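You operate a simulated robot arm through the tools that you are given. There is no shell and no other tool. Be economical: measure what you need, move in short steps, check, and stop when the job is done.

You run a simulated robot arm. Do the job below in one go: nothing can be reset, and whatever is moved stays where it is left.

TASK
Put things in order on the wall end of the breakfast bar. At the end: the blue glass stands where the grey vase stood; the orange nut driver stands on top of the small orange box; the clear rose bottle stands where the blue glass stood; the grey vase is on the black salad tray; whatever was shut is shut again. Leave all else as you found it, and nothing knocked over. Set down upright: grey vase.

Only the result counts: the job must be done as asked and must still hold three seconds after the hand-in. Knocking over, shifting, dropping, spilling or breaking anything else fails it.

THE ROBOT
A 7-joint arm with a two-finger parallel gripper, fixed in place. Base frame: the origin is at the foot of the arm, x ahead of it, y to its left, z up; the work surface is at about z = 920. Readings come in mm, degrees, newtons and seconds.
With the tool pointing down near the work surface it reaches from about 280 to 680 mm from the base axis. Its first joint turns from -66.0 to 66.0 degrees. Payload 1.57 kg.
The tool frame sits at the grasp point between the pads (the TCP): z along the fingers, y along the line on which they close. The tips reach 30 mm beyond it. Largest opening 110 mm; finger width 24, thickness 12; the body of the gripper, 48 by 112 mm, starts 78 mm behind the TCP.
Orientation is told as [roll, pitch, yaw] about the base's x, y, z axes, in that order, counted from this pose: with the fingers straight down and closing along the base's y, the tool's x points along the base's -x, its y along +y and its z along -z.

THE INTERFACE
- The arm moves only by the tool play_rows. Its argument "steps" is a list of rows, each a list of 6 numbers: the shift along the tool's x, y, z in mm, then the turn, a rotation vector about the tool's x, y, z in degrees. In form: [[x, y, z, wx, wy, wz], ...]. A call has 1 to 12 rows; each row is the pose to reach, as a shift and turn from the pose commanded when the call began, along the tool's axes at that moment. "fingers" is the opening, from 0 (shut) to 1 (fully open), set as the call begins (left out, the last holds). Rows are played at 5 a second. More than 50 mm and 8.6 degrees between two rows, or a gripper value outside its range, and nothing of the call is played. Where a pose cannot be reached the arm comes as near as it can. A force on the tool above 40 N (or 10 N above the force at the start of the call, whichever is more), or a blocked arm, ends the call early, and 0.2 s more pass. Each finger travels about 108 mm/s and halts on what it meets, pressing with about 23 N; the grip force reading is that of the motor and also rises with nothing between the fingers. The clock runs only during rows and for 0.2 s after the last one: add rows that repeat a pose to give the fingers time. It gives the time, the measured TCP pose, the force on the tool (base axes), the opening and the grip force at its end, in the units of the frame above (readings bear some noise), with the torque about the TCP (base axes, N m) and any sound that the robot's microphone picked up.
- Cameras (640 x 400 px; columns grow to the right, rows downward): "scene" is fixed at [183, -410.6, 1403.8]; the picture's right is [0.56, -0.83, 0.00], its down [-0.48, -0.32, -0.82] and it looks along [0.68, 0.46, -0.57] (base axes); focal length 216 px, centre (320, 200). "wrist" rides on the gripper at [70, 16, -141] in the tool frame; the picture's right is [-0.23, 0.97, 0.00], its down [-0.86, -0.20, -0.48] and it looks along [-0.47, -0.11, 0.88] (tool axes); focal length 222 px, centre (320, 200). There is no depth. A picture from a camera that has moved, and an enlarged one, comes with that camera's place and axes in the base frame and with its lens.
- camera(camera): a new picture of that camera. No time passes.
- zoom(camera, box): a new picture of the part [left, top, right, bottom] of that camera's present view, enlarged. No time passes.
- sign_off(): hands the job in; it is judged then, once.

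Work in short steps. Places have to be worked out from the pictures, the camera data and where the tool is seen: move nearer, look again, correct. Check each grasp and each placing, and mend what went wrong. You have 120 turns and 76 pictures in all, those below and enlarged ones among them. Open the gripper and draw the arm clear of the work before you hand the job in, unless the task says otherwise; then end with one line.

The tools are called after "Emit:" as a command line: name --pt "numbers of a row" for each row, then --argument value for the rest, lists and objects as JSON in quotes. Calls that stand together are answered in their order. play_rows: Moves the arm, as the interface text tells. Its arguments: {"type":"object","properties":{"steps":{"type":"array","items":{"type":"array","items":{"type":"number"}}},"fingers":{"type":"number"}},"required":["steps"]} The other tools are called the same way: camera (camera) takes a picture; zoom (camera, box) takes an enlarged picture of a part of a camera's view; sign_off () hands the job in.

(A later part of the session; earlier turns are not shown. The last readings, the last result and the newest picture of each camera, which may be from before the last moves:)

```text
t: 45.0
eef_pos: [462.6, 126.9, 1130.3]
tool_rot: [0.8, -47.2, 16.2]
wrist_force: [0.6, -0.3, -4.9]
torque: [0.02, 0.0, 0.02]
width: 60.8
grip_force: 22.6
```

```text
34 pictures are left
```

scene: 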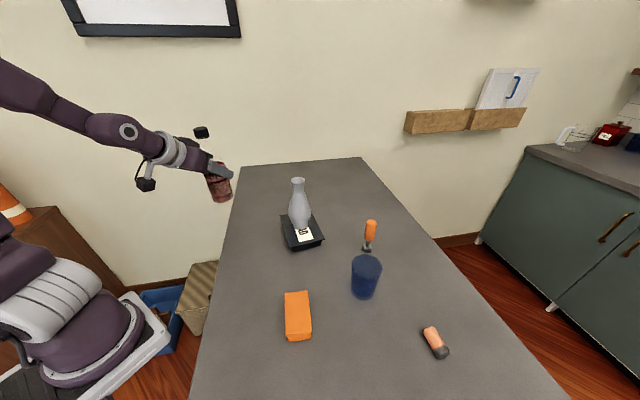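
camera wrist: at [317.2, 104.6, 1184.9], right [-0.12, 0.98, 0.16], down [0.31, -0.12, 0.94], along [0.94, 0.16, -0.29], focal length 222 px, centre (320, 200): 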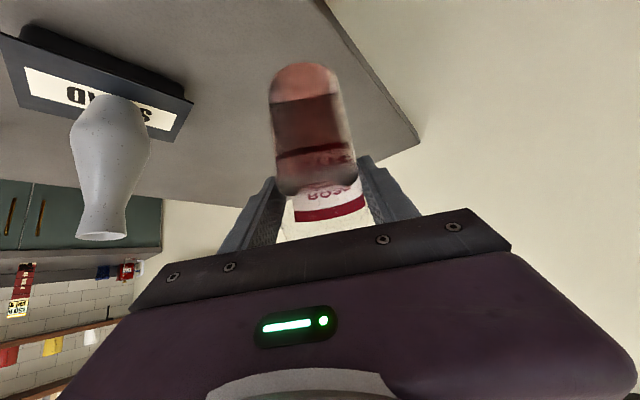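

The commanded pose follows the achieved one. I retract to the last good pose near (385, 115, 1108), levelling back to a 45° tilt.

Emit:
play_rows --pt "24 0 -14 0 0.7 0" --pt "48 0 -27 0 1.4 0" --pt "72 0 -41 0 2.2 0" --pt "72 0 -41 0 2.2 0"

```text
t: 46.0
eef_pos: [384.7, 104.6, 1084.1]
tool_rot: [0.0, -42.6, 16.3]
wrist_force: [0.1, 0.6, -5.2]
torque: [0.0, -0.02, 0.0]
width: 60.7
grip_force: 23.4
```

Back in a clean pose. I restore pitch to -45 and extend at this lower height in a short test.

Emit:
play_rows --pt "0 0 0 0 -2.4 0" --pt "0 0 0 0 -2.4 0"

Emit:
play_rows --pt "-21 1 21 0 0 0" --pt "-49 2 49 0 0 0" --pt "-77 3 77 0 0 0" --pt "-77 3 77 0 0 0"

```text
t: 46.6
eef_pos: [386.7, 105.4, 1093.6]
tool_rot: [0.1, -45.2, 16.2]
wrist_force: [0.4, -0.1, -3.6]
torque: [0.0, 0.01, 0.03]
width: 60.5
grip_force: 22.4
out of reach, approached as far as the arm can: row 1, 2
```

```text
t: 47.6
eef_pos: [489.7, 138.0, 1093.6]
tool_rot: [0.0, -45.2, 16.2]
wrist_force: [-0.9, -0.3, -4.7]
torque: [-0.02, 0.01, 0.0]
width: 60.7
grip_force: 22.6
```

Extension works now. I continue outward in short rows.

Emit:
play_rows --pt "-19 0 23 0 0 0" --pt "-38 1 46 0 0 0" --pt "-57 1 69 0 0 0" --pt "-57 1 69 0 0 0"

```text
t: 48.6
eef_pos: [576.8, 163.1, 1086.3]
tool_rot: [0.0, -45.2, 16.2]
wrist_force: [0.4, -0.4, -4.1]
torque: [-0.02, 0.0, 0.0]
width: 60.8
grip_force: 22.8
```

Emit:
play_rows --pt "-7 1 21 0 0 0" --pt "-10.6 2 46 0 0 0" --pt "-8 2.8 79 0 0 0" --pt "-8 2.8 79 0 0 0"

Emit:
zoom --camera "scene" --box '[200, 120, 320, 220]'

Emit:
camera --camera "wrist"

```text
t: 49.6
eef_pos: [635.8, 182.2, 1035.8]
tool_rot: [0.1, -45.2, 16.2]
wrist_force: [0.0, -0.4, -5.1]
torque: [0.01, 0.01, -0.01]
width: 60.7
grip_force: 22.8
```

```text
4.00 times, centred on (260, 170) of scene
camera zoom: at [183.1, -410.5, 1403.8], right [0.56, -0.83, 0.0], down [-0.48, -0.32, -0.82], along [0.68, 0.46, -0.57], focal length 862 px, centre (560, 320)
```

zoom: 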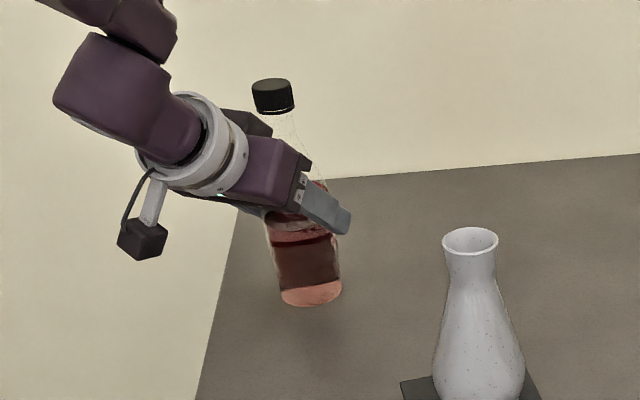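

```text
32 pictures are left
camera wrist: at [487.7, 155.9, 1086.4], right [-0.12, 0.98, 0.16], down [0.31, -0.12, 0.94], along [0.94, 0.16, -0.29], focal length 222 px, centre (320, 200)
```

wrist: 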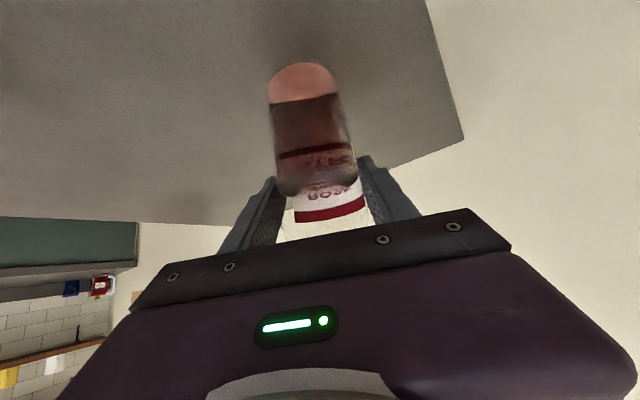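

Well placed over the spot, about 23 mm to go. I lower.

Emit:
play_rows --pt "6 -1 6 0 0 0" --pt "11 -1 11 0 0 0" --pt "13.5 -1 13.5 0 0 0" --pt "13.5 -1 13.5 0 0 0"

Emit:
play_rows --pt "0.7 0 0.7 0 0 0" --pt "1.4 0 1.4 0 0 0" --pt "1.4 0 1.4 0 0 0"

```text
t: 50.6
eef_pos: [635.6, 183.0, 1015.8]
tool_rot: [-0.1, -45.2, 16.3]
wrist_force: [-0.3, 0.2, -4.5]
torque: [-0.02, 0.01, 0.0]
width: 60.7
grip_force: 22.8
```

```text
t: 51.4
eef_pos: [635.6, 183.3, 1014.5]
tool_rot: [0.0, -45.2, 16.2]
wrist_force: [0.0, -0.9, -4.4]
torque: [0.04, -0.04, -0.04]
width: 60.7
grip_force: 22.7
```

Emit:
play_rows --pt "0.7 0 0.7 0 0 0" --pt "1.4 0 1.4 0 0 0" --pt "1.4 0 1.4 0 0 0"

```text
t: 52.2
eef_pos: [635.6, 182.2, 1012.7]
tool_rot: [0.0, -45.1, 16.2]
wrist_force: [-0.4, -0.4, -4.0]
torque: [0.0, -0.02, -0.01]
width: 60.7
grip_force: 23.0
```

Emit:
play_rows --pt "0.7 0 0.7 0 0 0" --pt "1 0 1 0 0 0" --pt "1 0 1 0 0 0"

```text
t: 53.0
eef_pos: [635.6, 181.5, 1012.2]
tool_rot: [-0.2, -45.3, 16.2]
wrist_force: [-2.1, -2.9, 11.3]
torque: [-0.06, 0.62, 0.1]
width: 60.9
grip_force: 22.7
```

Contact at 11 N. I release and back off along the tool axis.

Emit:
play_rows --pt "0 0 0 0 0 0" --pt "0 0 0 0 0 0" --pt "0 0 0 0 0 0" --pt "0 0 -15 0 0 0" --pt "0 0 -45 0 0 0" --pt "0 0 -85 0 0 0" --pt "0 0 -125 0 0 0" --pt "0 0 -125 0 0 0" --fingers 1

Emit:
camera --camera "scene"

Emit:
zoom --camera "scene" --box '[200, 120, 320, 220]'

```text
t: 54.8
eef_pos: [548.6, 159.8, 1100.0]
tool_rot: [0.1, -45.2, 16.1]
wrist_force: [-0.3, 0.8, 0.6]
torque: [0.0, 0.0, -0.02]
width: 110.0
grip_force: 0.0
```

```text
31 pictures are left
```

scene: 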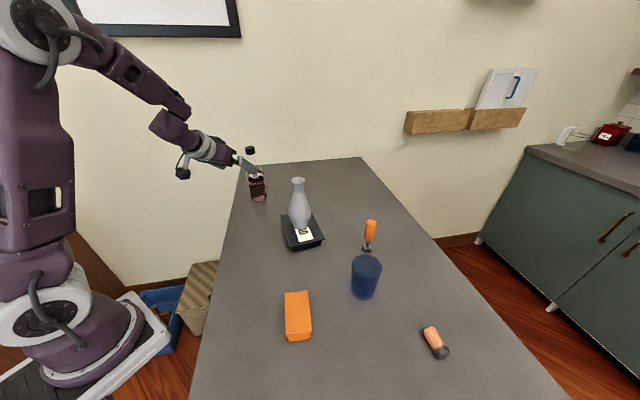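

```text
4.00 times, centred on (260, 170) of scene
camera zoom: at [183.0, -410.6, 1403.8], right [0.56, -0.83, 0.0], down [-0.48, -0.32, -0.82], along [0.68, 0.46, -0.57], focal length 862 px, centre (560, 320)
```

zoom: 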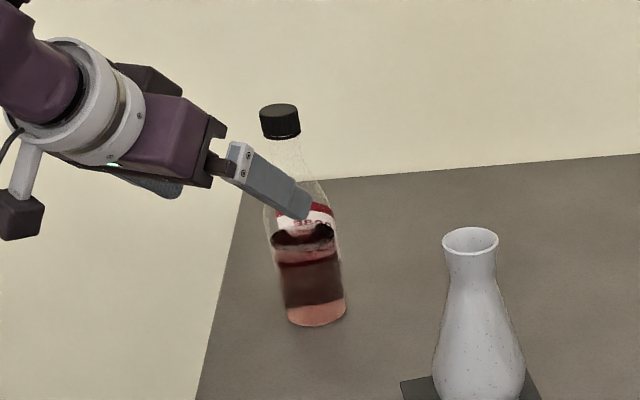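

The bottle stands exactly where the glass stood. For the driver at about (626, -279), r≈685, I'll use a 20° tilt, so I change tilt and retract clear of the bottle and vase.

Emit:
play_rows --pt "7 0 -7 0 6.3 0" --pt "14 0 -14 0 12.6 0" --pt "21 0 -21 0 18.9 0" --pt "28 0 -28 0 25.2 0" --pt "28 0 -28 0 25.2 0"

Emit:
play_rows --pt "20 0 -18 0 0 0" --pt "40 0 -36 0 0 0" --pt "60 0 -54 0 0 0" --pt "80.3 0 -71.8 0 0 0" --pt "80.3 0 -71.8 0 0 0" --fingers 0.5

```text
t: 56.0
eef_pos: [511.1, 147.8, 1101.8]
tool_rot: [0.0, -19.8, 16.2]
wrist_force: [-0.6, 0.0, -0.3]
torque: [0.02, 0.0, -0.03]
width: 110.0
grip_force: 0.1
```

```text
t: 57.2
eef_pos: [415.2, 122.8, 1141.6]
tool_rot: [-0.1, -20.0, 16.3]
wrist_force: [0.0, 0.0, -0.8]
torque: [0.01, 0.03, 0.02]
width: 54.9
grip_force: 0.1
```

Emit:
play_rows --pt "2.1 -43.7 -0.8 1.98 0 5.44" --pt "8.3 -86.9 -3 3.96 0 10.88" --pt "18.5 -129.2 -6.7 5.94 0 16.32" --pt "32.7 -170.2 -11.9 7.91 0 21.75" --pt "50.8 -209.5 -18.5 9.89 0 27.19" --pt "72.5 -246.6 -26.4 11.87 0 32.63" --pt "97.5 -281.2 -35.5 13.85 0 38.07" --pt "97.5 -281.2 -35.5 13.85 0 38.07"

Emit:
camera --camera "wrist"

Emit:
zoom --camera "scene" --box '[330, 200, 410, 320]'

```text
t: 59.0
eef_pos: [441.6, -118.5, 1131.2]
tool_rot: [-0.1, -19.9, -24.4]
wrist_force: [-1.3, -0.3, 0.2]
torque: [0.02, -0.01, 0.01]
width: 55.0
grip_force: 0.0
out of reach, approached as far as the arm can: row 6, 7, 8
```

```text
29 pictures are left
camera wrist: at [345.4, -57.5, 1240.8], right [0.6, 0.8, 0.08], down [0.5, -0.45, 0.74], along [0.63, -0.4, -0.67], focal length 222 px, centre (320, 200)
```

wrist: 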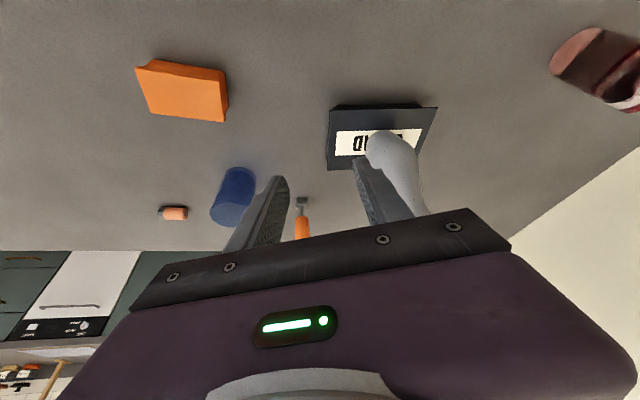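

```text
3.33 times, centred on (370, 260) of scene
camera zoom: at [183.0, -410.6, 1403.8], right [0.56, -0.83, 0.0], down [-0.48, -0.32, -0.82], along [0.68, 0.46, -0.57], focal length 719 px, centre (153, 0)
```

zoom: 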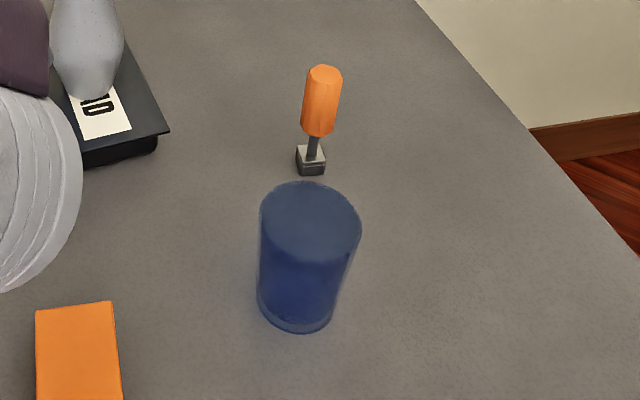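

The IK clipped the end of the sweep at (442, -119, 1131). I move toward a pre-grasp at about (548, -245, 1110) and re-measure.

Emit:
play_rows --pt "-12 -30 5 0 0 0" --pt "-40 -50 20 0 0 0" --pt "-70 -65 36 0 0 0" --pt "-102 -70 53 0 0 0" --pt "-132.9 -70.8 70.7 0 0 0" --pt "-132.9 -70.8 70.7 0 0 0"

Emit:
camera --camera "wrist"

Emit:
camera --camera "scene"

```text
t: 60.4
eef_pos: [549.9, -250.4, 1110.3]
tool_rot: [0.0, -20.0, -24.3]
wrist_force: [0.4, 1.3, -0.3]
torque: [-0.01, -0.02, 0.0]
width: 55.0
grip_force: 0.0
out of reach, approached as far as the arm can: row 1, 2, 3, 4
```

```text
27 pictures are left
camera wrist: at [452.5, -188.9, 1219.9], right [0.6, 0.8, 0.08], down [0.5, -0.45, 0.74], along [0.63, -0.4, -0.67], focal length 222 px, centre (320, 200)
```

wrist: 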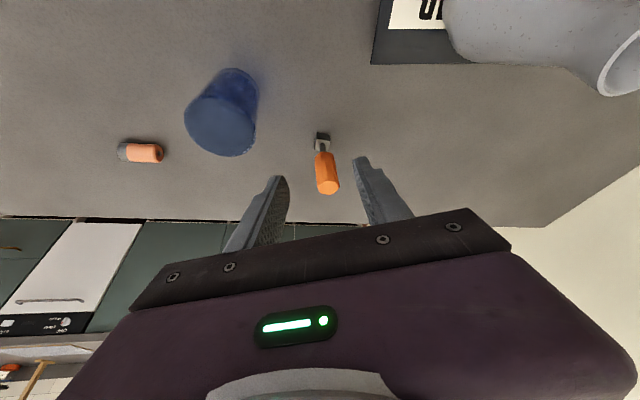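

```text
26 pictures are left
```

scene: 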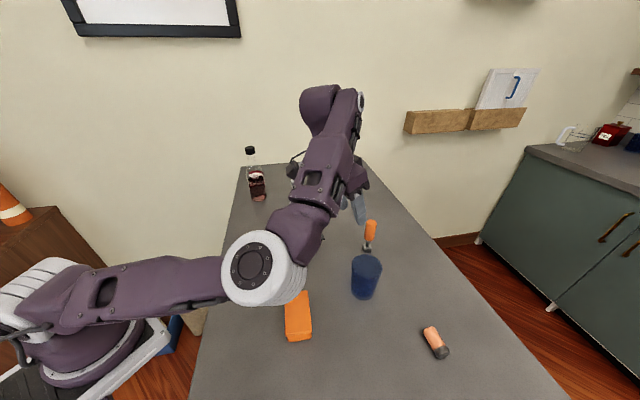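

The elbow has swung sideways but stays high (z≈1170) and clear. The driver triangulates at (624, -282), top 1020, so I approach with the tool in two stages.

Emit:
play_rows --pt "-20.1 1 18 0 0 0" --pt "-36.7 1.7 45.3 0 0 0" --pt "-36.7 1.7 45.3 0 0 0" --fingers 0.7

Emit:
camera --camera "wrist"

Emit:
camera --camera "scene"

```text
t: 61.2
eef_pos: [594.1, -267.8, 1080.5]
tool_rot: [0.0, -20.0, -24.3]
wrist_force: [0.0, 0.2, -0.2]
torque: [0.03, 0.02, -0.01]
width: 77.1
grip_force: 0.1
```

```text
25 pictures are left
camera wrist: at [497.7, -207.0, 1189.9], right [0.6, 0.8, 0.08], down [0.5, -0.45, 0.74], along [0.63, -0.4, -0.67], focal length 222 px, centre (320, 200)
```

wrist: 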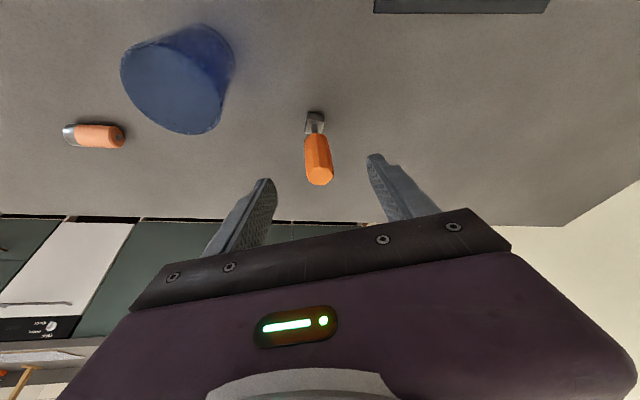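

```text
24 pictures are left
```

scene: 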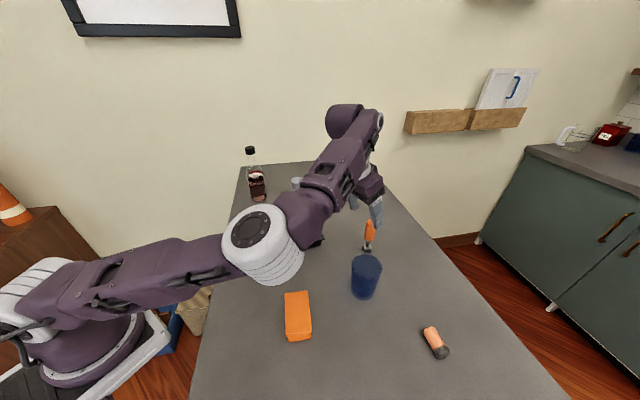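

Aligned; I descend the remaining 82 mm along the tool axis around the handle and close.

Emit:
play_rows --pt "-0.2 -1 28.8 0 0 0" --pt "0 -1.4 58.5 0 0 0" --pt "-1.4 -1.4 87.8 0 0 0" --pt "-1.4 -1.4 87.8 0 0 0"

Emit:
camera --camera "wrist"

Emit:
zoom --camera "scene" --box '[270, 150, 430, 280]'

```text
t: 62.2
eef_pos: [625.6, -281.4, 999.8]
tool_rot: [0.0, -20.0, -24.3]
wrist_force: [0.4, 0.7, -0.8]
torque: [0.01, -0.03, 0.01]
width: 76.9
grip_force: 0.1
```

```text
23 pictures are left
camera wrist: at [528.0, -220.8, 1109.2], right [0.6, 0.8, 0.08], down [0.5, -0.45, 0.74], along [0.63, -0.4, -0.67], focal length 222 px, centre (320, 200)
```

wrist: 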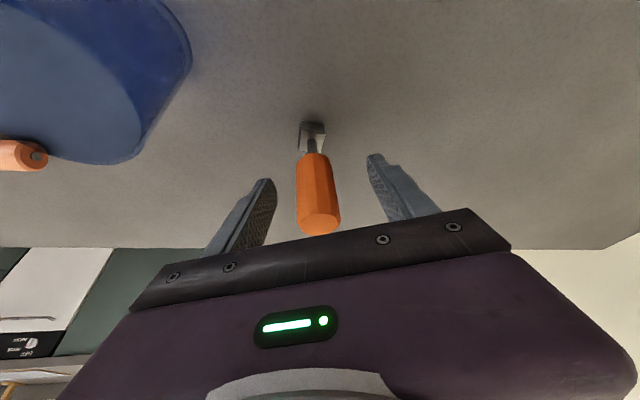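

```text
3.08 times, centred on (350, 215) of scene
camera zoom: at [183.0, -410.6, 1403.8], right [0.56, -0.83, 0.0], down [-0.48, -0.32, -0.82], along [0.68, 0.46, -0.57], focal length 663 px, centre (228, 154)
```

zoom: 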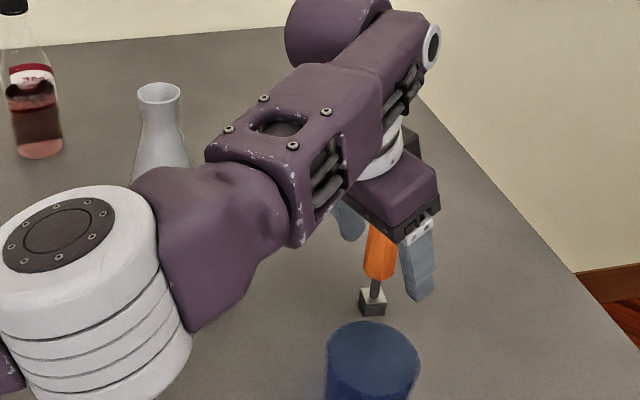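

Centred within about 2 mm. I close on the handle.

Emit:
play_rows --pt "0 -2 0 0 0 0" --pt "0 -2 0 0 0 0" --pt "0 -2 0 0 0 0" --pt "0 -2 0 0 0 0" --fingers 0

Emit:
play_rows --pt "-3.4 0 -9.4 0 0 0" --pt "-8.6 0 -23.5 0 0 0" --pt "-17.1 0 -47 0 0 0" --pt "-27.4 0 -75 0 0 0" --pt "-27.4 0 -75 0 0 0"

Emit:
camera --camera "wrist"

Emit:
camera --camera "scene"

```text
t: 63.2
eef_pos: [625.0, -282.9, 999.9]
tool_rot: [-0.1, -20.0, -24.3]
wrist_force: [0.9, 0.0, 2.2]
torque: [0.06, -0.09, -0.02]
width: 27.0
grip_force: 23.5
```

```text
t: 64.4
eef_pos: [625.9, -283.5, 1080.2]
tool_rot: [0.0, -20.0, -24.4]
wrist_force: [0.2, -0.4, -0.2]
torque: [0.0, -0.03, 0.02]
width: 26.9
grip_force: 22.9
```

```text
21 pictures are left
camera wrist: at [529.1, -222.7, 1189.6], right [0.6, 0.8, 0.08], down [0.5, -0.45, 0.74], along [0.63, -0.4, -0.67], focal length 222 px, centre (320, 200)
```

wrist: 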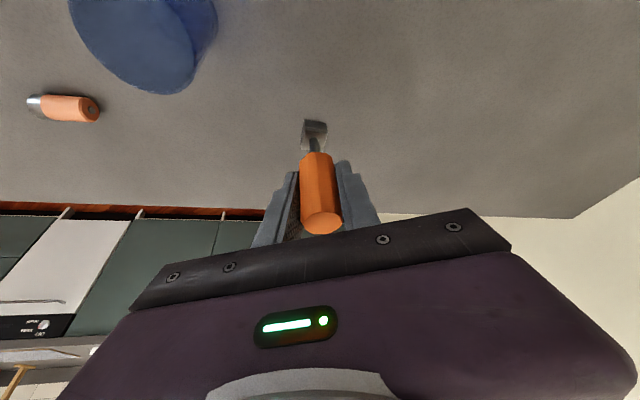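

```text
20 pictures are left
```

scene: 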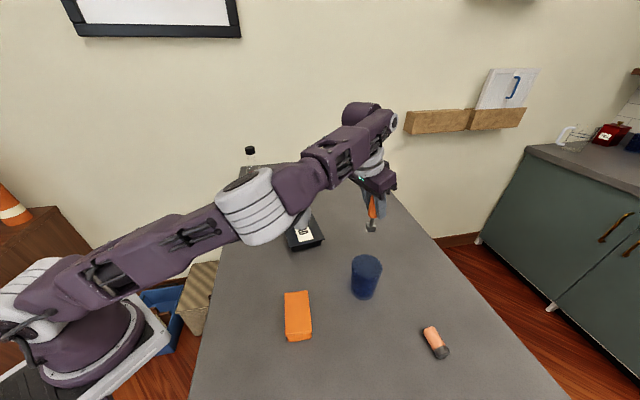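

The driver is held. A tilted tool would not reach the box well at r≈425, so I'll stand the driver at a free spot at about (575, -245) and regrasp it with a vertical tool.

Emit:
play_rows --pt "29.1 7 -10.6 0 0 0" --pt "58.6 14 -21.3 0 0 0" --pt "72.3 14 16.3 0 0 0" --pt "80.8 14 39.8 0 0 0" --pt "83.9 14 48.3 0 0 0" --pt "83.9 14 48.3 0 0 0"

Emit:
camera --camera "scene"

```text
t: 65.8
eef_pos: [572.5, -242.3, 1004.0]
tool_rot: [-0.1, -20.1, -24.3]
wrist_force: [0.2, 0.5, -1.5]
torque: [0.02, 0.0, -0.03]
width: 26.8
grip_force: 22.9
```

```text
19 pictures are left
```

scene: 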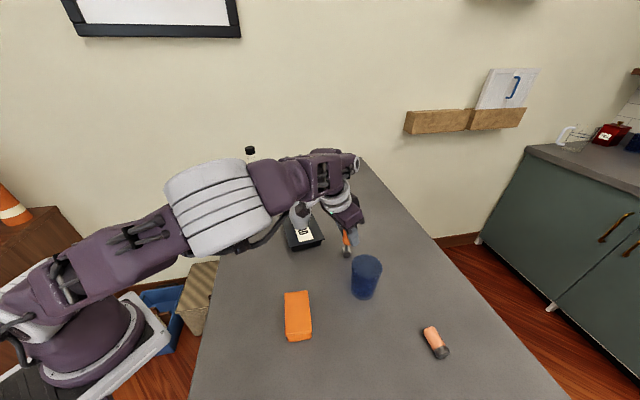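

Emit:
play_rows --pt "0.7 0 1.9 0 0 0" --pt "1 0 2.8 0 0 0" --pt "1 0 2.8 0 0 0"

Emit:
play_rows --pt "0.3 0 0.9 0 0 0" --pt "0.3 0 0.9 0 0 0"

```text
t: 66.6
eef_pos: [573.0, -243.5, 1001.9]
tool_rot: [0.0, -19.9, -24.3]
wrist_force: [1.3, -0.4, -1.5]
torque: [-0.04, -0.03, 0.01]
width: 27.0
grip_force: 22.9
```

```text
t: 67.2
eef_pos: [573.3, -243.6, 1000.8]
tool_rot: [0.0, -20.1, -24.3]
wrist_force: [-1.1, -0.4, -1.1]
torque: [-0.02, 0.03, 0.01]
width: 26.8
grip_force: 22.9
```

Emit:
play_rows --pt "0.3 0 0.9 0 0 0" --pt "0.3 0 0.9 0 0 0"

```text
t: 67.8
eef_pos: [575.2, -244.6, 999.6]
tool_rot: [0.1, -20.1, -24.3]
wrist_force: [-3.6, 1.0, 9.8]
torque: [0.03, 0.19, -0.03]
width: 27.0
grip_force: 23.0
```

Contact. I open and back off along the tool axis, then turn vertical.

Emit:
play_rows --pt "0 0 0 0 0 0" --pt "0 0 0 0 0 0" --pt "0 0 0 0 0 0" --pt "0 0 -30 0 0 0" --pt "0 0 -65 0 0 0" --pt "0 0 -100 0 0 0" --pt "0 0 -100 0 0 0" --fingers 0.7

Emit:
play_rows --pt "0 0 -5 0 5 0" --pt "0 0 -10 0 10 0" --pt "0 0 -15 0 15 0" --pt "0 0 -20 0 20 0" --pt "0 0 -20 0 20 0"

Emit:
camera --camera "scene"

```text
t: 69.4
eef_pos: [541.4, -228.6, 1095.1]
tool_rot: [0.0, -20.0, -24.3]
wrist_force: [0.9, 0.5, -0.8]
torque: [-0.01, 0.02, -0.01]
width: 76.9
grip_force: 0.1
```

```text
t: 70.6
eef_pos: [538.1, -227.3, 1113.3]
tool_rot: [0.1, 0.1, -24.3]
wrist_force: [-0.2, -0.2, 0.1]
torque: [0.0, 0.02, 0.02]
width: 76.9
grip_force: 0.2
```

```text
18 pictures are left
```

scene: 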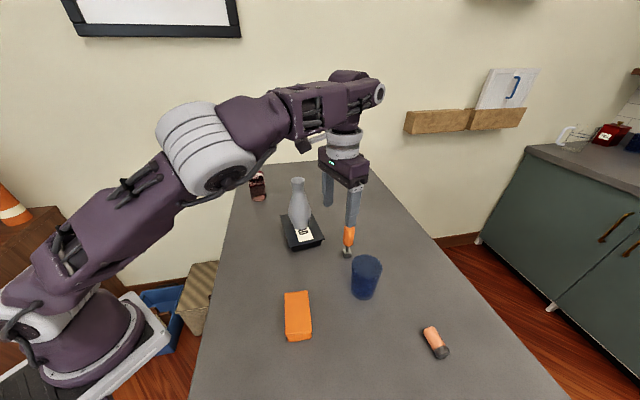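

Everything stands, and the arm pose is better now. I locate the driver from the wrist view.

Emit:
camera --camera "wrist"

Emit:
zoom --camera "scene" --box '[270, 200, 390, 350]'

```text
17 pictures are left
camera wrist: at [480.6, -184.2, 1255.4], right [0.61, 0.79, 0.0], down [0.7, -0.53, 0.48], along [0.38, -0.29, -0.88], focal length 222 px, centre (320, 200)
```

wrist: 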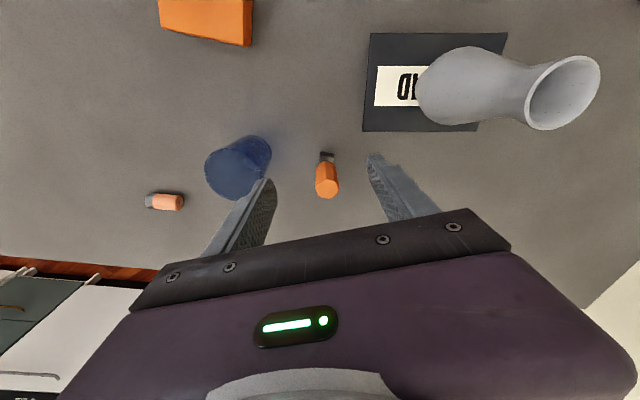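

```text
2.67 times, centred on (330, 275) of scene
camera zoom: at [183.0, -410.6, 1403.8], right [0.56, -0.83, 0.0], down [-0.48, -0.32, -0.82], along [0.68, 0.46, -0.57], focal length 575 px, centre (293, 0)
```

zoom: 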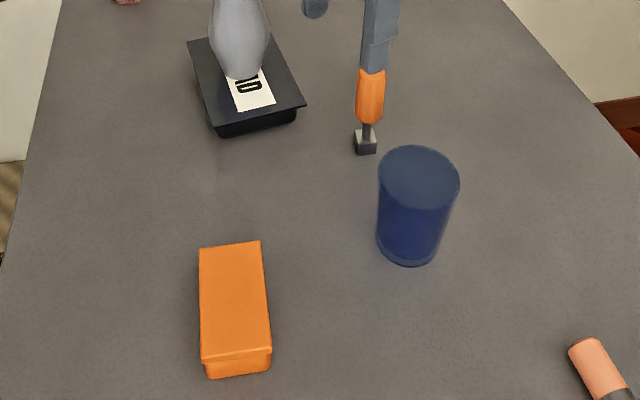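

The driver is at (574, -243.5) and the box top centre at about (355, -234), z≈947. I regrasp vertically.

Emit:
play_rows --pt "-20 0 0 0 0 0" --pt "-39.6 0 0 0 0 0" --pt "-39.6 0 38 0 0 0" --pt "-39.6 0 76 0 0 0" --pt "-39.6 0 113 0 0 0" --pt "-39.6 0 113 0 0 0"

Emit:
camera --camera "wrist"

```text
t: 72.0
eef_pos: [572.1, -244.4, 999.9]
tool_rot: [0.0, 0.1, -24.2]
wrist_force: [0.1, 1.0, -1.1]
torque: [-0.03, -0.02, 0.01]
width: 76.9
grip_force: 0.1
out of reach, approached as far as the arm can: row 2
```

```text
15 pictures are left
camera wrist: at [515.6, -202.2, 1142.4], right [0.61, 0.79, 0.0], down [0.7, -0.53, 0.48], along [0.38, -0.29, -0.88], focal length 222 px, centre (320, 200)
```

wrist: 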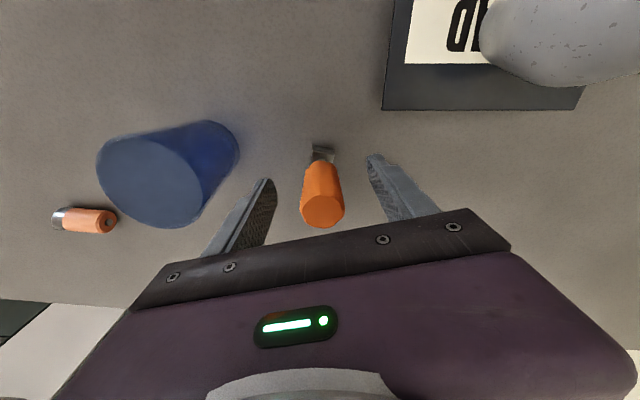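

Handle is centred between the fingers. I close and lift.

Emit:
play_rows --pt "0 0 0 0 0 0" --pt "0 0 0 0 0 0" --pt "0 0 0 0 0 0" --pt "0 0 0 0 0 0" --fingers 0

Emit:
play_rows --pt "0 0 -10 0 0 0" --pt "5 0 -30 0 0 0" --pt "15 0 -60 0 0 0" --pt "30 0 -80 0 0 0" --pt "60 0 -80 0 0 0" --pt "60 0 -80 0 0 0"

Emit:
camera --camera "scene"

```text
t: 73.0
eef_pos: [572.1, -246.6, 1000.9]
tool_rot: [0.0, 0.1, -24.3]
wrist_force: [-0.2, 0.5, 0.5]
torque: [-0.01, -0.01, -0.02]
width: 26.7
grip_force: 23.1
```

```text
t: 74.4
eef_pos: [518.8, -218.6, 1075.1]
tool_rot: [0.0, -0.1, -24.3]
wrist_force: [0.7, 0.5, -1.4]
torque: [0.03, 0.02, -0.01]
width: 26.8
grip_force: 23.2
```

```text
14 pictures are left
```

scene: 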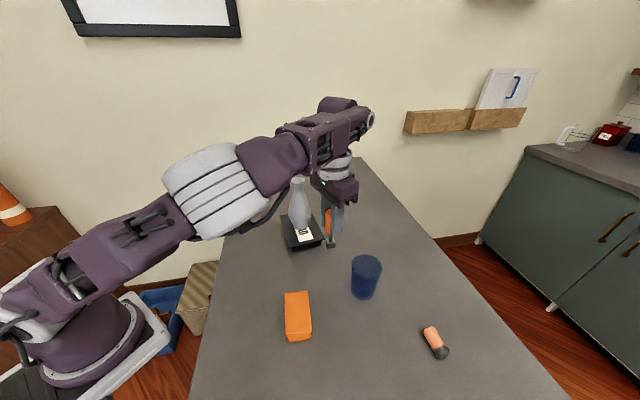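

Held. I retract toward the box in short steps, watching the elbow.

Emit:
play_rows --pt "28 -16 0 0 0 0" --pt "56 -32 0 0 0 0" --pt "84 -48 0 0 0 0" --pt "84 -48 0 0 0 0"

Emit:
camera --camera "scene"

```text
t: 75.4
eef_pos: [449.8, -213.3, 1070.6]
tool_rot: [-0.2, 0.0, -24.5]
wrist_force: [-1.4, -0.1, -1.3]
torque: [0.0, -0.02, 0.02]
width: 26.6
grip_force: 22.9
out of reach, approached as far as the arm can: row 2, 3, 4
```

```text
13 pictures are left
```

scene: 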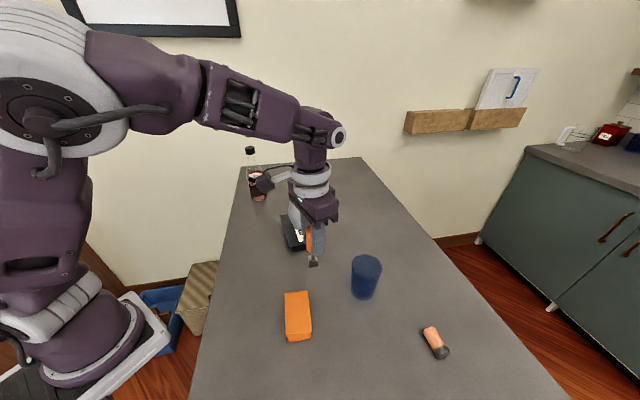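

The IK hits a limit here, likely from the yaw. I turn the tool yaw back to 0 in place, as in the earlier moves that worked.

Emit:
play_rows --pt "0 0 0 0 0 -6.1" --pt "0 0 0 0 0 -12.2" --pt "0 0 0 0 0 -18.3" --pt "0 0 0 0 0 -24.4" --pt "0 0 0 0 0 -24.4"

```text
t: 76.6
eef_pos: [495.0, -180.3, 1072.7]
tool_rot: [-0.1, 0.1, 0.1]
wrist_force: [-0.8, -0.6, -1.0]
torque: [-0.04, 0.01, 0.0]
width: 26.8
grip_force: 22.7
out of reach, approached as far as the arm can: row 1, 2, 3, 4, 5
```

Emit:
camera --camera "scene"

```text
12 pictures are left
```

scene: 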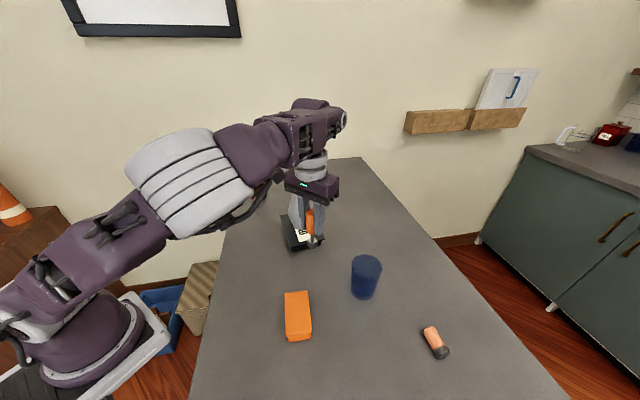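

I send a null move to settle, then rise 60 mm to give the IK room.

Emit:
play_rows --pt "0 0 0 0 0 0" --pt "0 0 -20 0 0 0" --pt "0 0 -40 0 0 0" --pt "0 0 -60 0 0 0" --pt "0 0 -60 0 0 0"

```text
t: 77.8
eef_pos: [494.5, -180.2, 1132.7]
tool_rot: [0.0, -0.1, 0.1]
wrist_force: [0.5, 0.5, -1.9]
torque: [0.01, 0.02, -0.01]
width: 26.8
grip_force: 23.3
```

Clean. Now I try -y at this height in small steps.

Emit:
play_rows --pt "0 -20 0 0 0 0" --pt "0 -40 0 0 0 0" --pt "0 -60 0 0 0 0" --pt "0 -80 0 0 0 0" --pt "0 -100 0 0 0 0" --pt "0 -120 0 0 0 0" --pt "0 -120 0 0 0 0"

```text
t: 79.4
eef_pos: [485.8, -222.0, 1114.7]
tool_rot: [-0.1, -0.1, 0.0]
wrist_force: [0.1, 0.3, -1.2]
torque: [0.02, 0.0, -0.03]
width: 26.8
grip_force: 23.6
out of reach, approached as far as the arm can: row 2, 3, 4, 5, 6, 7
```

Progress is limited in -y, and turning yaw to 0 made it worse earlier. I try turning the tool the other way, to yaw of about -45, in place.

Emit:
play_rows --pt "0 0 0 0 0 7.5" --pt "0 0 0 0 0 15" --pt "0 0 0 0 0 22.5" --pt "0 0 0 0 0 30" --pt "0 0 0 0 0 37.5" --pt "0 0 0 0 0 45" --pt "0 0 0 0 0 45"

Emit:
camera --camera "scene"

```text
t: 81.0
eef_pos: [485.0, -215.7, 1112.1]
tool_rot: [0.0, 0.0, -45.0]
wrist_force: [0.1, -0.2, -2.1]
torque: [0.0, -0.01, 0.01]
width: 26.9
grip_force: 23.2
```

```text
11 pictures are left
```

scene: 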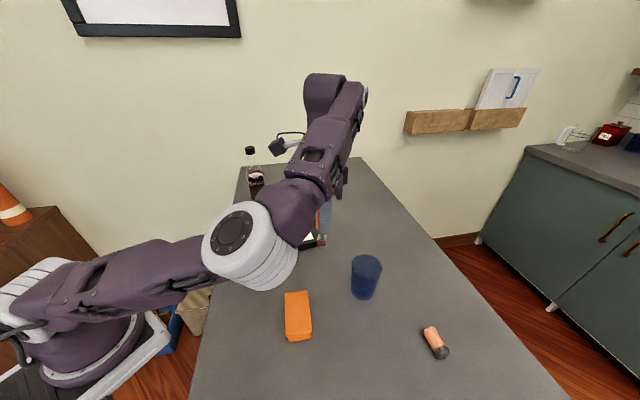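

Yaw -45 lowers the elbow, so positive yaw should raise it. I turn to yaw +30 while easing to (470, -150).

Emit:
play_rows --pt "6 4 0 0 0 -7.5" --pt "12 7 0 0 0 -15" --pt "18 11 0 0 0 -22.5" --pt "24 14 0 0 0 -30" --pt "30 18 0 0 0 -37.5" --pt "36 22 0 0 0 -45" --pt "42 26 0 0 0 -52.5" --pt "48 30 0 0 0 -60" --pt "53 33 0 0 0 -67.5" --pt "57 36 0 0 0 -75" --pt "57 36 0 0 0 -75"

Emit:
camera --camera "scene"

```text
t: 83.4
eef_pos: [450.1, -117.1, 1097.1]
tool_rot: [0.0, 0.1, 30.1]
wrist_force: [-0.8, 0.2, -0.7]
torque: [0.0, 0.0, 0.0]
width: 26.7
grip_force: 22.9
out of reach, approached as far as the arm can: row 9, 10, 11
```

```text
10 pictures are left
```

scene: 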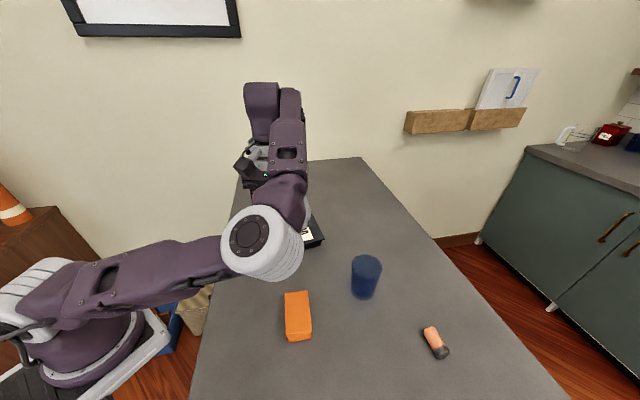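

The elbow remains swung to -y with joint 1 saturated. Rising high and retracting makes the elbow swing align with joint 1, so I go up and back.

Emit:
play_rows --pt "0 0 -25 0 0 3.7" --pt "11 11 -50 0 0 7.5" --pt "22 22 -75 0 0 11" --pt "33 33 -100 0 0 15" --pt "47 46 -125 0 0 19" --pt "61 59 -145 0 0 23" --pt "75 72 -163 0 0 26" --pt "89 86 -180 0 0 30" --pt "89 86 -180 0 0 30"

Emit:
camera --camera "scene"

```text
t: 85.4
eef_pos: [372.5, -31.0, 1250.5]
tool_rot: [0.0, -0.1, 0.0]
wrist_force: [-1.1, -0.3, -0.5]
torque: [0.02, -0.02, -0.06]
width: 26.6
grip_force: 22.9
out of reach, approached as far as the arm can: row 3, 4, 5, 6, 7, 8, 9
```

```text
9 pictures are left
```

scene: 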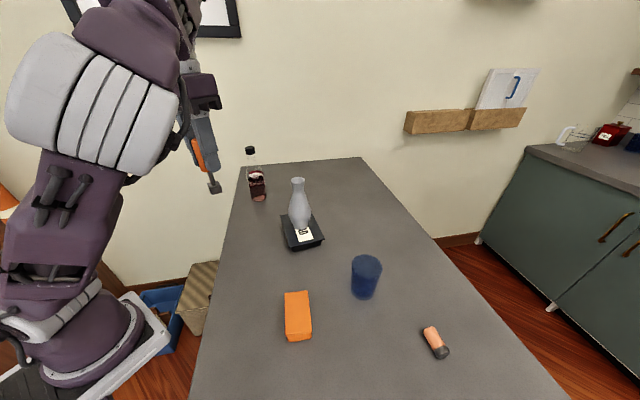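

The elbow is now up and all objects are fine. Next I head for the original start area at (290, -215, 1270).

Emit:
play_rows --pt "12 -26 -4 0 0 0" --pt "24 -52 -8 0 0 0" --pt "36 -78 -11 0 0 0" --pt "48 -104 -14 0 0 0" --pt "60 -130 -17 0 0 0" --pt "72 -156 -20 0 0 0" --pt "82 -184 -20 0 0 0" --pt "82 -184 -20 0 0 0"

```text
t: 87.2
eef_pos: [440.1, -133.3, 1256.2]
tool_rot: [-0.1, 0.1, 0.0]
wrist_force: [0.6, 0.5, -1.2]
torque: [0.01, -0.02, 0.03]
width: 26.7
grip_force: 23.2
out of reach, approached as far as the arm can: row 1, 2, 3, 4, 5, 6, 7, 8
```

Emit:
play_rows --pt "0 0 0 0 0 0" --pt "0 -15 0 0 0 0" --pt "0 -30 0 0 0 0" --pt "0 -45 0 0 0 0" --pt "0 -60 0 0 0 0" --pt "0 -60 0 0 0 0"

Emit:
camera --camera "scene"

```text
t: 88.6
eef_pos: [450.6, -150.9, 1235.9]
tool_rot: [0.0, 0.0, 0.0]
wrist_force: [-0.3, -0.3, -0.5]
torque: [0.03, -0.03, 0.0]
width: 26.6
grip_force: 22.5
out of reach, approached as far as the arm can: row 2, 3, 4, 5, 6
```

```text
8 pictures are left
```

scene: 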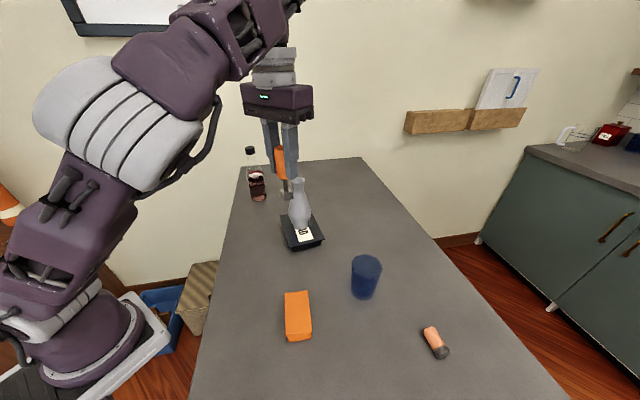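

The arm's redundancy is swung. I'll unwind it by stretching out, rolling the tool sideways there (shared by the upper-arm and forearm rolls), and unrolling when flexed. First I stretch to (575, -256, 1100).

Emit:
play_rows --pt "-18 -20 15 0 0 0" --pt "-36 -40 35 0 0 0" --pt "-55 -60 60 0 0 0" --pt "-75 -78 85 0 0 0" --pt "-100 -92 110 0 0 0" --pt "-124 -105 136 0 0 0" --pt "-124 -105 136 0 0 0"

```text
t: 90.2
eef_pos: [525.3, -209.0, 1078.7]
tool_rot: [0.0, -0.1, 0.0]
wrist_force: [-0.1, -0.6, -1.0]
torque: [0.01, -0.02, -0.02]
width: 27.0
grip_force: 22.6
out of reach, approached as far as the arm can: row 1, 2, 3, 4, 5, 6, 7
```

Emit:
play_rows --pt "-20 -7 5 0 0 0" --pt "-40 -14 10 0 0 0" --pt "-60 -21 15 0 0 0" --pt "-75 -26 19 0 0 0" --pt "-75 -26 19 0 0 0"

```text
t: 91.4
eef_pos: [547.8, -196.5, 1060.9]
tool_rot: [-0.1, -0.1, -0.1]
wrist_force: [-0.3, 0.4, -1.5]
torque: [0.01, 0.0, -0.03]
width: 26.8
grip_force: 23.3
out of reach, approached as far as the arm can: row 1, 2, 3, 4, 5
```

Yaw 0 saturates something here, while yaw -45 was fully reachable. I turn to yaw -50 and then move toward the box.

Emit:
play_rows --pt "0 0 -4 0 0 7" --pt "0 0 -10 0 0 14" --pt "0 0 -20 0 0 21" --pt "0 0 -30 0 0 28" --pt "0 0 -40 0 0 35" --pt "0 0 -40 0 0 42" --pt "0 0 -40 0 0 50" --pt "0 0 -40 0 0 50"

```text
t: 93.2
eef_pos: [545.1, -195.7, 1098.3]
tool_rot: [-0.1, -0.1, -50.0]
wrist_force: [0.3, -0.3, -0.4]
torque: [0.01, 0.01, -0.04]
width: 26.8
grip_force: 22.8
```

Emit:
play_rows --pt "4 -25 0 0 0 0" --pt "8 -50 0 0 0 0" --pt "11.9 -75 0 0 0 0" --pt "11.9 -75 0 0 0 0"

```text
t: 94.2
eef_pos: [489.1, -235.1, 1100.5]
tool_rot: [-0.1, 0.0, -49.9]
wrist_force: [-0.1, 0.5, -1.1]
torque: [-0.03, 0.0, 0.01]
width: 27.1
grip_force: 22.7
out of reach, approached as far as the arm can: row 3, 4
```

Nearly there before saturating; I go further negative in yaw (-80).

Emit:
play_rows --pt "0 0 0 0 0 7.5" --pt "0 0 0 0 0 15" --pt "0 0 0 0 0 22.5" --pt "0 0 0 0 0 30" --pt "0 0 0 0 0 30"

Emit:
play_rows --pt "13 -20 0 0 0 0" --pt "26 -40 0 0 0 0" --pt "26 -40 0 0 0 0"

Emit:
camera --camera "scene"

```text
t: 95.4
eef_pos: [489.7, -234.6, 1101.6]
tool_rot: [-0.1, 0.0, -80.0]
wrist_force: [-0.3, 1.1, -0.2]
torque: [0.0, 0.02, -0.02]
width: 27.1
grip_force: 22.8
```

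```text
t: 96.2
eef_pos: [485.1, -216.3, 1117.5]
tool_rot: [-0.2, 0.1, -80.0]
wrist_force: [-1.0, 0.7, -0.8]
torque: [0.01, -0.01, -0.02]
width: 26.7
grip_force: 23.4
out of reach, approached as far as the arm can: row 1, 2, 3
```

```text
7 pictures are left
```

scene: 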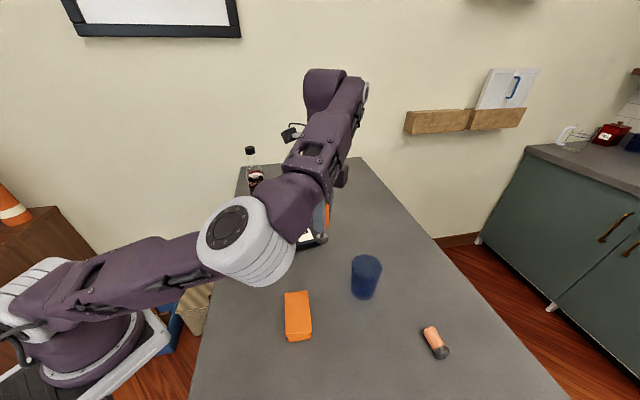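

I'll apply the stretch-and-roll unwinding. First I stretch to (585, -245, 1100), away from the vase.

Emit:
play_rows --pt "-9 20 3 0 0 0" --pt "-18 40 7 0 0 0" --pt "-28 60 10 0 0 0" --pt "-37 78 14 0 0 0" --pt "-46 93.5 17 0 0 0" --pt "-46 93.5 17 0 0 0"

```text
t: 97.6
eef_pos: [586.3, -245.5, 1102.6]
tool_rot: [0.0, 0.0, -79.9]
wrist_force: [-0.4, 0.2, -0.1]
torque: [0.03, -0.02, 0.03]
width: 26.7
grip_force: 23.0
```

Reached cleanly. I sweep along this large radius to azimuth -36, where joint 1 has room when stretched.

Emit:
play_rows --pt "-29.9 -20.5 0 0 0 0" --pt "-60.8 -44.2 0 0 0 0" --pt "-89.8 -69.7 0 0 0 0" --pt "-114 -93.3 0 0 0 0" --pt "-114 -93.3 0 0 0 0"

Emit:
camera --camera "scene"

```text
t: 98.8
eef_pos: [513.4, -362.5, 1096.5]
tool_rot: [0.1, -0.1, -79.8]
wrist_force: [-0.4, 0.0, -1.4]
torque: [-0.02, -0.01, 0.02]
width: 26.6
grip_force: 22.8
out of reach, approached as far as the arm can: row 3, 4, 5
```

```text
6 pictures are left
```

scene: 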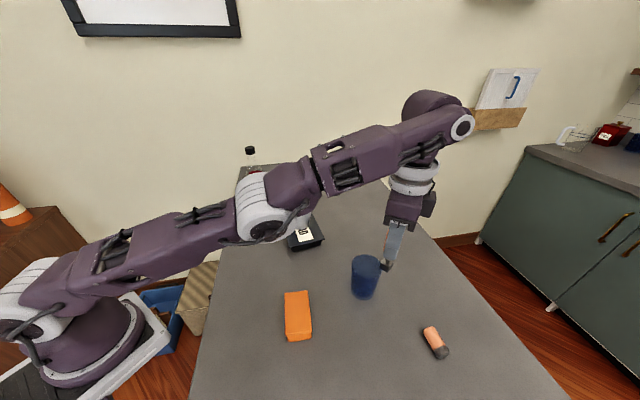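

The arm is stretched. I roll the tool about the radial axis by -45°, swinging the driver tip away from the glass.

Emit:
play_rows --pt "0 0 0 5.3 -5.3 0" --pt "0 0 0 10.7 -10.5 0" --pt "0 0 0 16 -15.8 0" --pt "0 0 0 21.4 -21.1 0" --pt "0 0 0 26.7 -26.3 0" --pt "0 0 0 32 -31.6 0" --pt "0 0 0 32 -31.6 0"

```text
t: 100.4
eef_pos: [512.6, -362.5, 1094.8]
tool_rot: [-35.5, -29.8, -70.2]
wrist_force: [-0.2, 0.5, -0.1]
torque: [0.02, -0.01, -0.02]
width: 26.7
grip_force: 23.2
```

Reached. Now I retract (flex) with this orientation and rise a little, then unroll there.

Emit:
play_rows --pt "16 -23 -5 0 0 0" --pt "32 -46 -10.5 0 0 0" --pt "48 -69 -16 0 0 0" --pt "63.4 -92.3 -21.2 0 0 0" --pt "63.4 -92.3 -21.2 0 0 0"

```text
t: 101.6
eef_pos: [422.8, -297.9, 1127.6]
tool_rot: [-35.4, -29.8, -70.3]
wrist_force: [-0.1, -0.7, -0.2]
torque: [-0.02, 0.01, 0.01]
width: 26.7
grip_force: 23.2
```

No limits hit at azimuth -35. I unroll back to vertical here.

Emit:
play_rows --pt "0 0 0 -5.3 5.3 0" --pt "0 0 0 -10.7 10.5 0" --pt "0 0 0 -16 15.8 0" --pt "0 0 0 -21.4 21.1 0" --pt "0 0 0 -26.7 26.3 0" --pt "0 0 0 -32 31.6 0" --pt "0 0 0 -32 31.6 0"

Emit:
camera --camera "scene"

```text
t: 103.2
eef_pos: [432.6, -299.7, 1126.5]
tool_rot: [-0.3, -0.1, -79.8]
wrist_force: [-1.2, 0.3, -0.7]
torque: [0.02, -0.01, 0.04]
width: 26.4
grip_force: 22.8
out of reach, approached as far as the arm can: row 6, 7
```

```text
5 pictures are left
```

scene: 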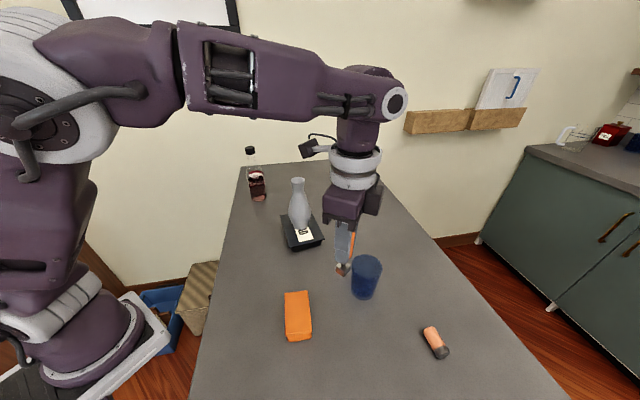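

The elbow is up again. I turn yaw back toward -45 to relieve the wrist.

Emit:
play_rows --pt "0 0 0 0 0 -7" --pt "0 0 0 0 0 -14" --pt "0 0 0 0 0 -21" --pt "0 0 0 0 0 -28" --pt "0 0 0 0 0 -35" --pt "0 0 0 0 0 -35"

```text
t: 104.6
eef_pos: [432.8, -300.4, 1127.6]
tool_rot: [-0.2, 0.1, -44.7]
wrist_force: [-0.2, 0.7, 0.4]
torque: [-0.02, -0.01, -0.01]
width: 26.7
grip_force: 23.8
```

Now I move over the box at (355, -234).

Emit:
play_rows --pt "25 -2 0 0 0 0" --pt "50 -4 0 0 0 0" --pt "76 -6 0 0 0 0" --pt "101.9 -7.9 0 0 0 0" --pt "101.9 -7.9 0 0 0 0"

```text
t: 105.8
eef_pos: [430.7, -242.0, 1114.7]
tool_rot: [-0.4, 0.1, -44.9]
wrist_force: [0.2, -0.6, -0.5]
torque: [0.01, 0.02, 0.0]
width: 26.8
grip_force: 22.7
out of reach, approached as far as the arm can: row 1, 2, 3, 4, 5
```

Joint 1 still saturates when flexed here, so one more unwinding cycle is needed. I stretch to (495, -395), passing clear of the glass.

Emit:
play_rows --pt "-20 -20 0 0 0 0" --pt "-41 -41 0 0 0 0" --pt "-75.6 -63 0 0 0 0" --pt "-116 -65.2 4 0 0 0" --pt "-153.3 -63.1 10 0 0 0" --pt "-153.3 -63.1 10 0 0 0"

```text
t: 107.2
eef_pos: [489.5, -370.7, 1102.8]
tool_rot: [-0.2, -0.4, -44.6]
wrist_force: [0.0, -0.2, -1.1]
torque: [0.02, 0.03, 0.03]
width: 26.6
grip_force: 23.1
out of reach, approached as far as the arm can: row 3, 5, 6
```

Close enough to stretched. I roll -55° about the radial axis.

Emit:
play_rows --pt "0 0 0 7.4 -1 0" --pt "0 0 0 14.9 -2 0" --pt "0 0 0 22.3 -2.9 0" --pt "0 0 0 29.7 -3.9 0" --pt "0 0 0 37.1 -4.9 0" --pt "0 0 0 44.6 -5.9 0" --pt "0 0 0 52 -6.9 0" --pt "0 0 0 54.5 -7.2 0" --pt "0 0 0 54.5 -7.2 0"

```text
t: 109.2
eef_pos: [490.9, -371.1, 1102.4]
tool_rot: [-54.9, -6.2, -41.7]
wrist_force: [-0.7, 0.7, 0.0]
torque: [-0.01, -0.01, 0.01]
width: 26.5
grip_force: 23.0
```

Now I retract 190 mm in this rolled posture.

Emit:
play_rows --pt "37 -10 -3.4 0 0 0" --pt "74 -20 -7 0 0 0" --pt "111 -30 -10.3 0 0 0" --pt "148 -40 -14 0 0 0" --pt "185 -49.3 -17.2 0 0 0" --pt "185 -49.3 -17.2 0 0 0"

Emit:
play_rows --pt "0 0 0 -7.4 1 0" --pt "0 0 0 -14.9 2 0" --pt "0 0 0 -22.3 2.9 0" --pt "0 0 0 -29.7 3.9 0" --pt "0 0 0 -37.1 4.9 0" --pt "0 0 0 -44.6 5.9 0" --pt "0 0 0 -52 6.9 0" --pt "0 0 0 -54.5 7.2 0" --pt "0 0 0 -54.5 7.2 0"

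```text
t: 110.6
eef_pos: [339.0, -256.5, 1130.8]
tool_rot: [-54.8, -6.2, -41.8]
wrist_force: [-0.2, -0.7, -0.3]
torque: [0.0, 0.01, 0.02]
width: 26.7
grip_force: 23.2
```

```text
t: 112.6
eef_pos: [343.9, -251.0, 1131.1]
tool_rot: [-10.1, -1.3, -45.0]
wrist_force: [-0.9, 0.2, -1.8]
torque: [0.0, 0.01, 0.02]
width: 26.7
grip_force: 22.8
out of reach, approached as far as the arm can: row 6, 7, 8, 9
```

Only 10° of roll remains. Azimuth -30 on the box at (374, -217), still well on its top, gives more room, so I go there while finishing the unroll.

Emit:
play_rows --pt "1 16 2 0 0 0" --pt "2 32 4.5 0 0 0" --pt "2.8 47 6.9 0 0 0" --pt "2.8 47 6.9 -5 0.6 0" --pt "2.8 47 6.9 -10 1.3 0" --pt "2.8 47 6.9 -10 1.3 0"

```text
t: 114.0
eef_pos: [422.5, -214.0, 1098.7]
tool_rot: [-0.4, 0.0, -45.1]
wrist_force: [0.2, -0.1, -0.6]
torque: [0.0, 0.01, 0.04]
width: 26.7
grip_force: 23.4
out of reach, approached as far as the arm can: row 4, 5, 6
```

Upright at (422, -214), but I need a little more. I repeat the unwinding cycle: stretch, roll, retract, unroll.

Emit:
play_rows --pt "-33.9 -26.9 -3 0 0 0" --pt "-66.5 -55.2 -5 0 0 0" --pt "-101.8 -76.4 -5 0 0 0" --pt "-132.9 -72.1 -5 0 0 0" --pt "-159 -63 -5 0 0 0" --pt "-159 -63 -5 0 0 0"

Emit:
play_rows --pt "0 0 0 7.4 -1 0" --pt "0 0 0 14.9 -2 0" --pt "0 0 0 22.3 -2.9 0" --pt "0 0 0 29.7 -3.9 0" --pt "0 0 0 37.1 -4.9 0" --pt "0 0 0 44.6 -5.9 0" --pt "0 0 0 52 -6.9 0" --pt "0 0 0 59.5 -7.8 0" --pt "0 0 0 65 -8.6 0" --pt "0 0 0 65 -8.6 0"

```text
t: 115.4
eef_pos: [481.0, -370.8, 1106.9]
tool_rot: [0.0, 0.1, -45.1]
wrist_force: [1.1, -0.2, -0.8]
torque: [0.02, -0.02, 0.0]
width: 26.4
grip_force: 23.2
out of reach, approached as far as the arm can: row 3, 5, 6
```

```text
t: 117.6
eef_pos: [481.5, -367.9, 1107.1]
tool_rot: [-65.6, -6.9, -40.6]
wrist_force: [0.2, 0.3, -0.4]
torque: [0.02, 0.0, -0.03]
width: 26.4
grip_force: 23.1
```

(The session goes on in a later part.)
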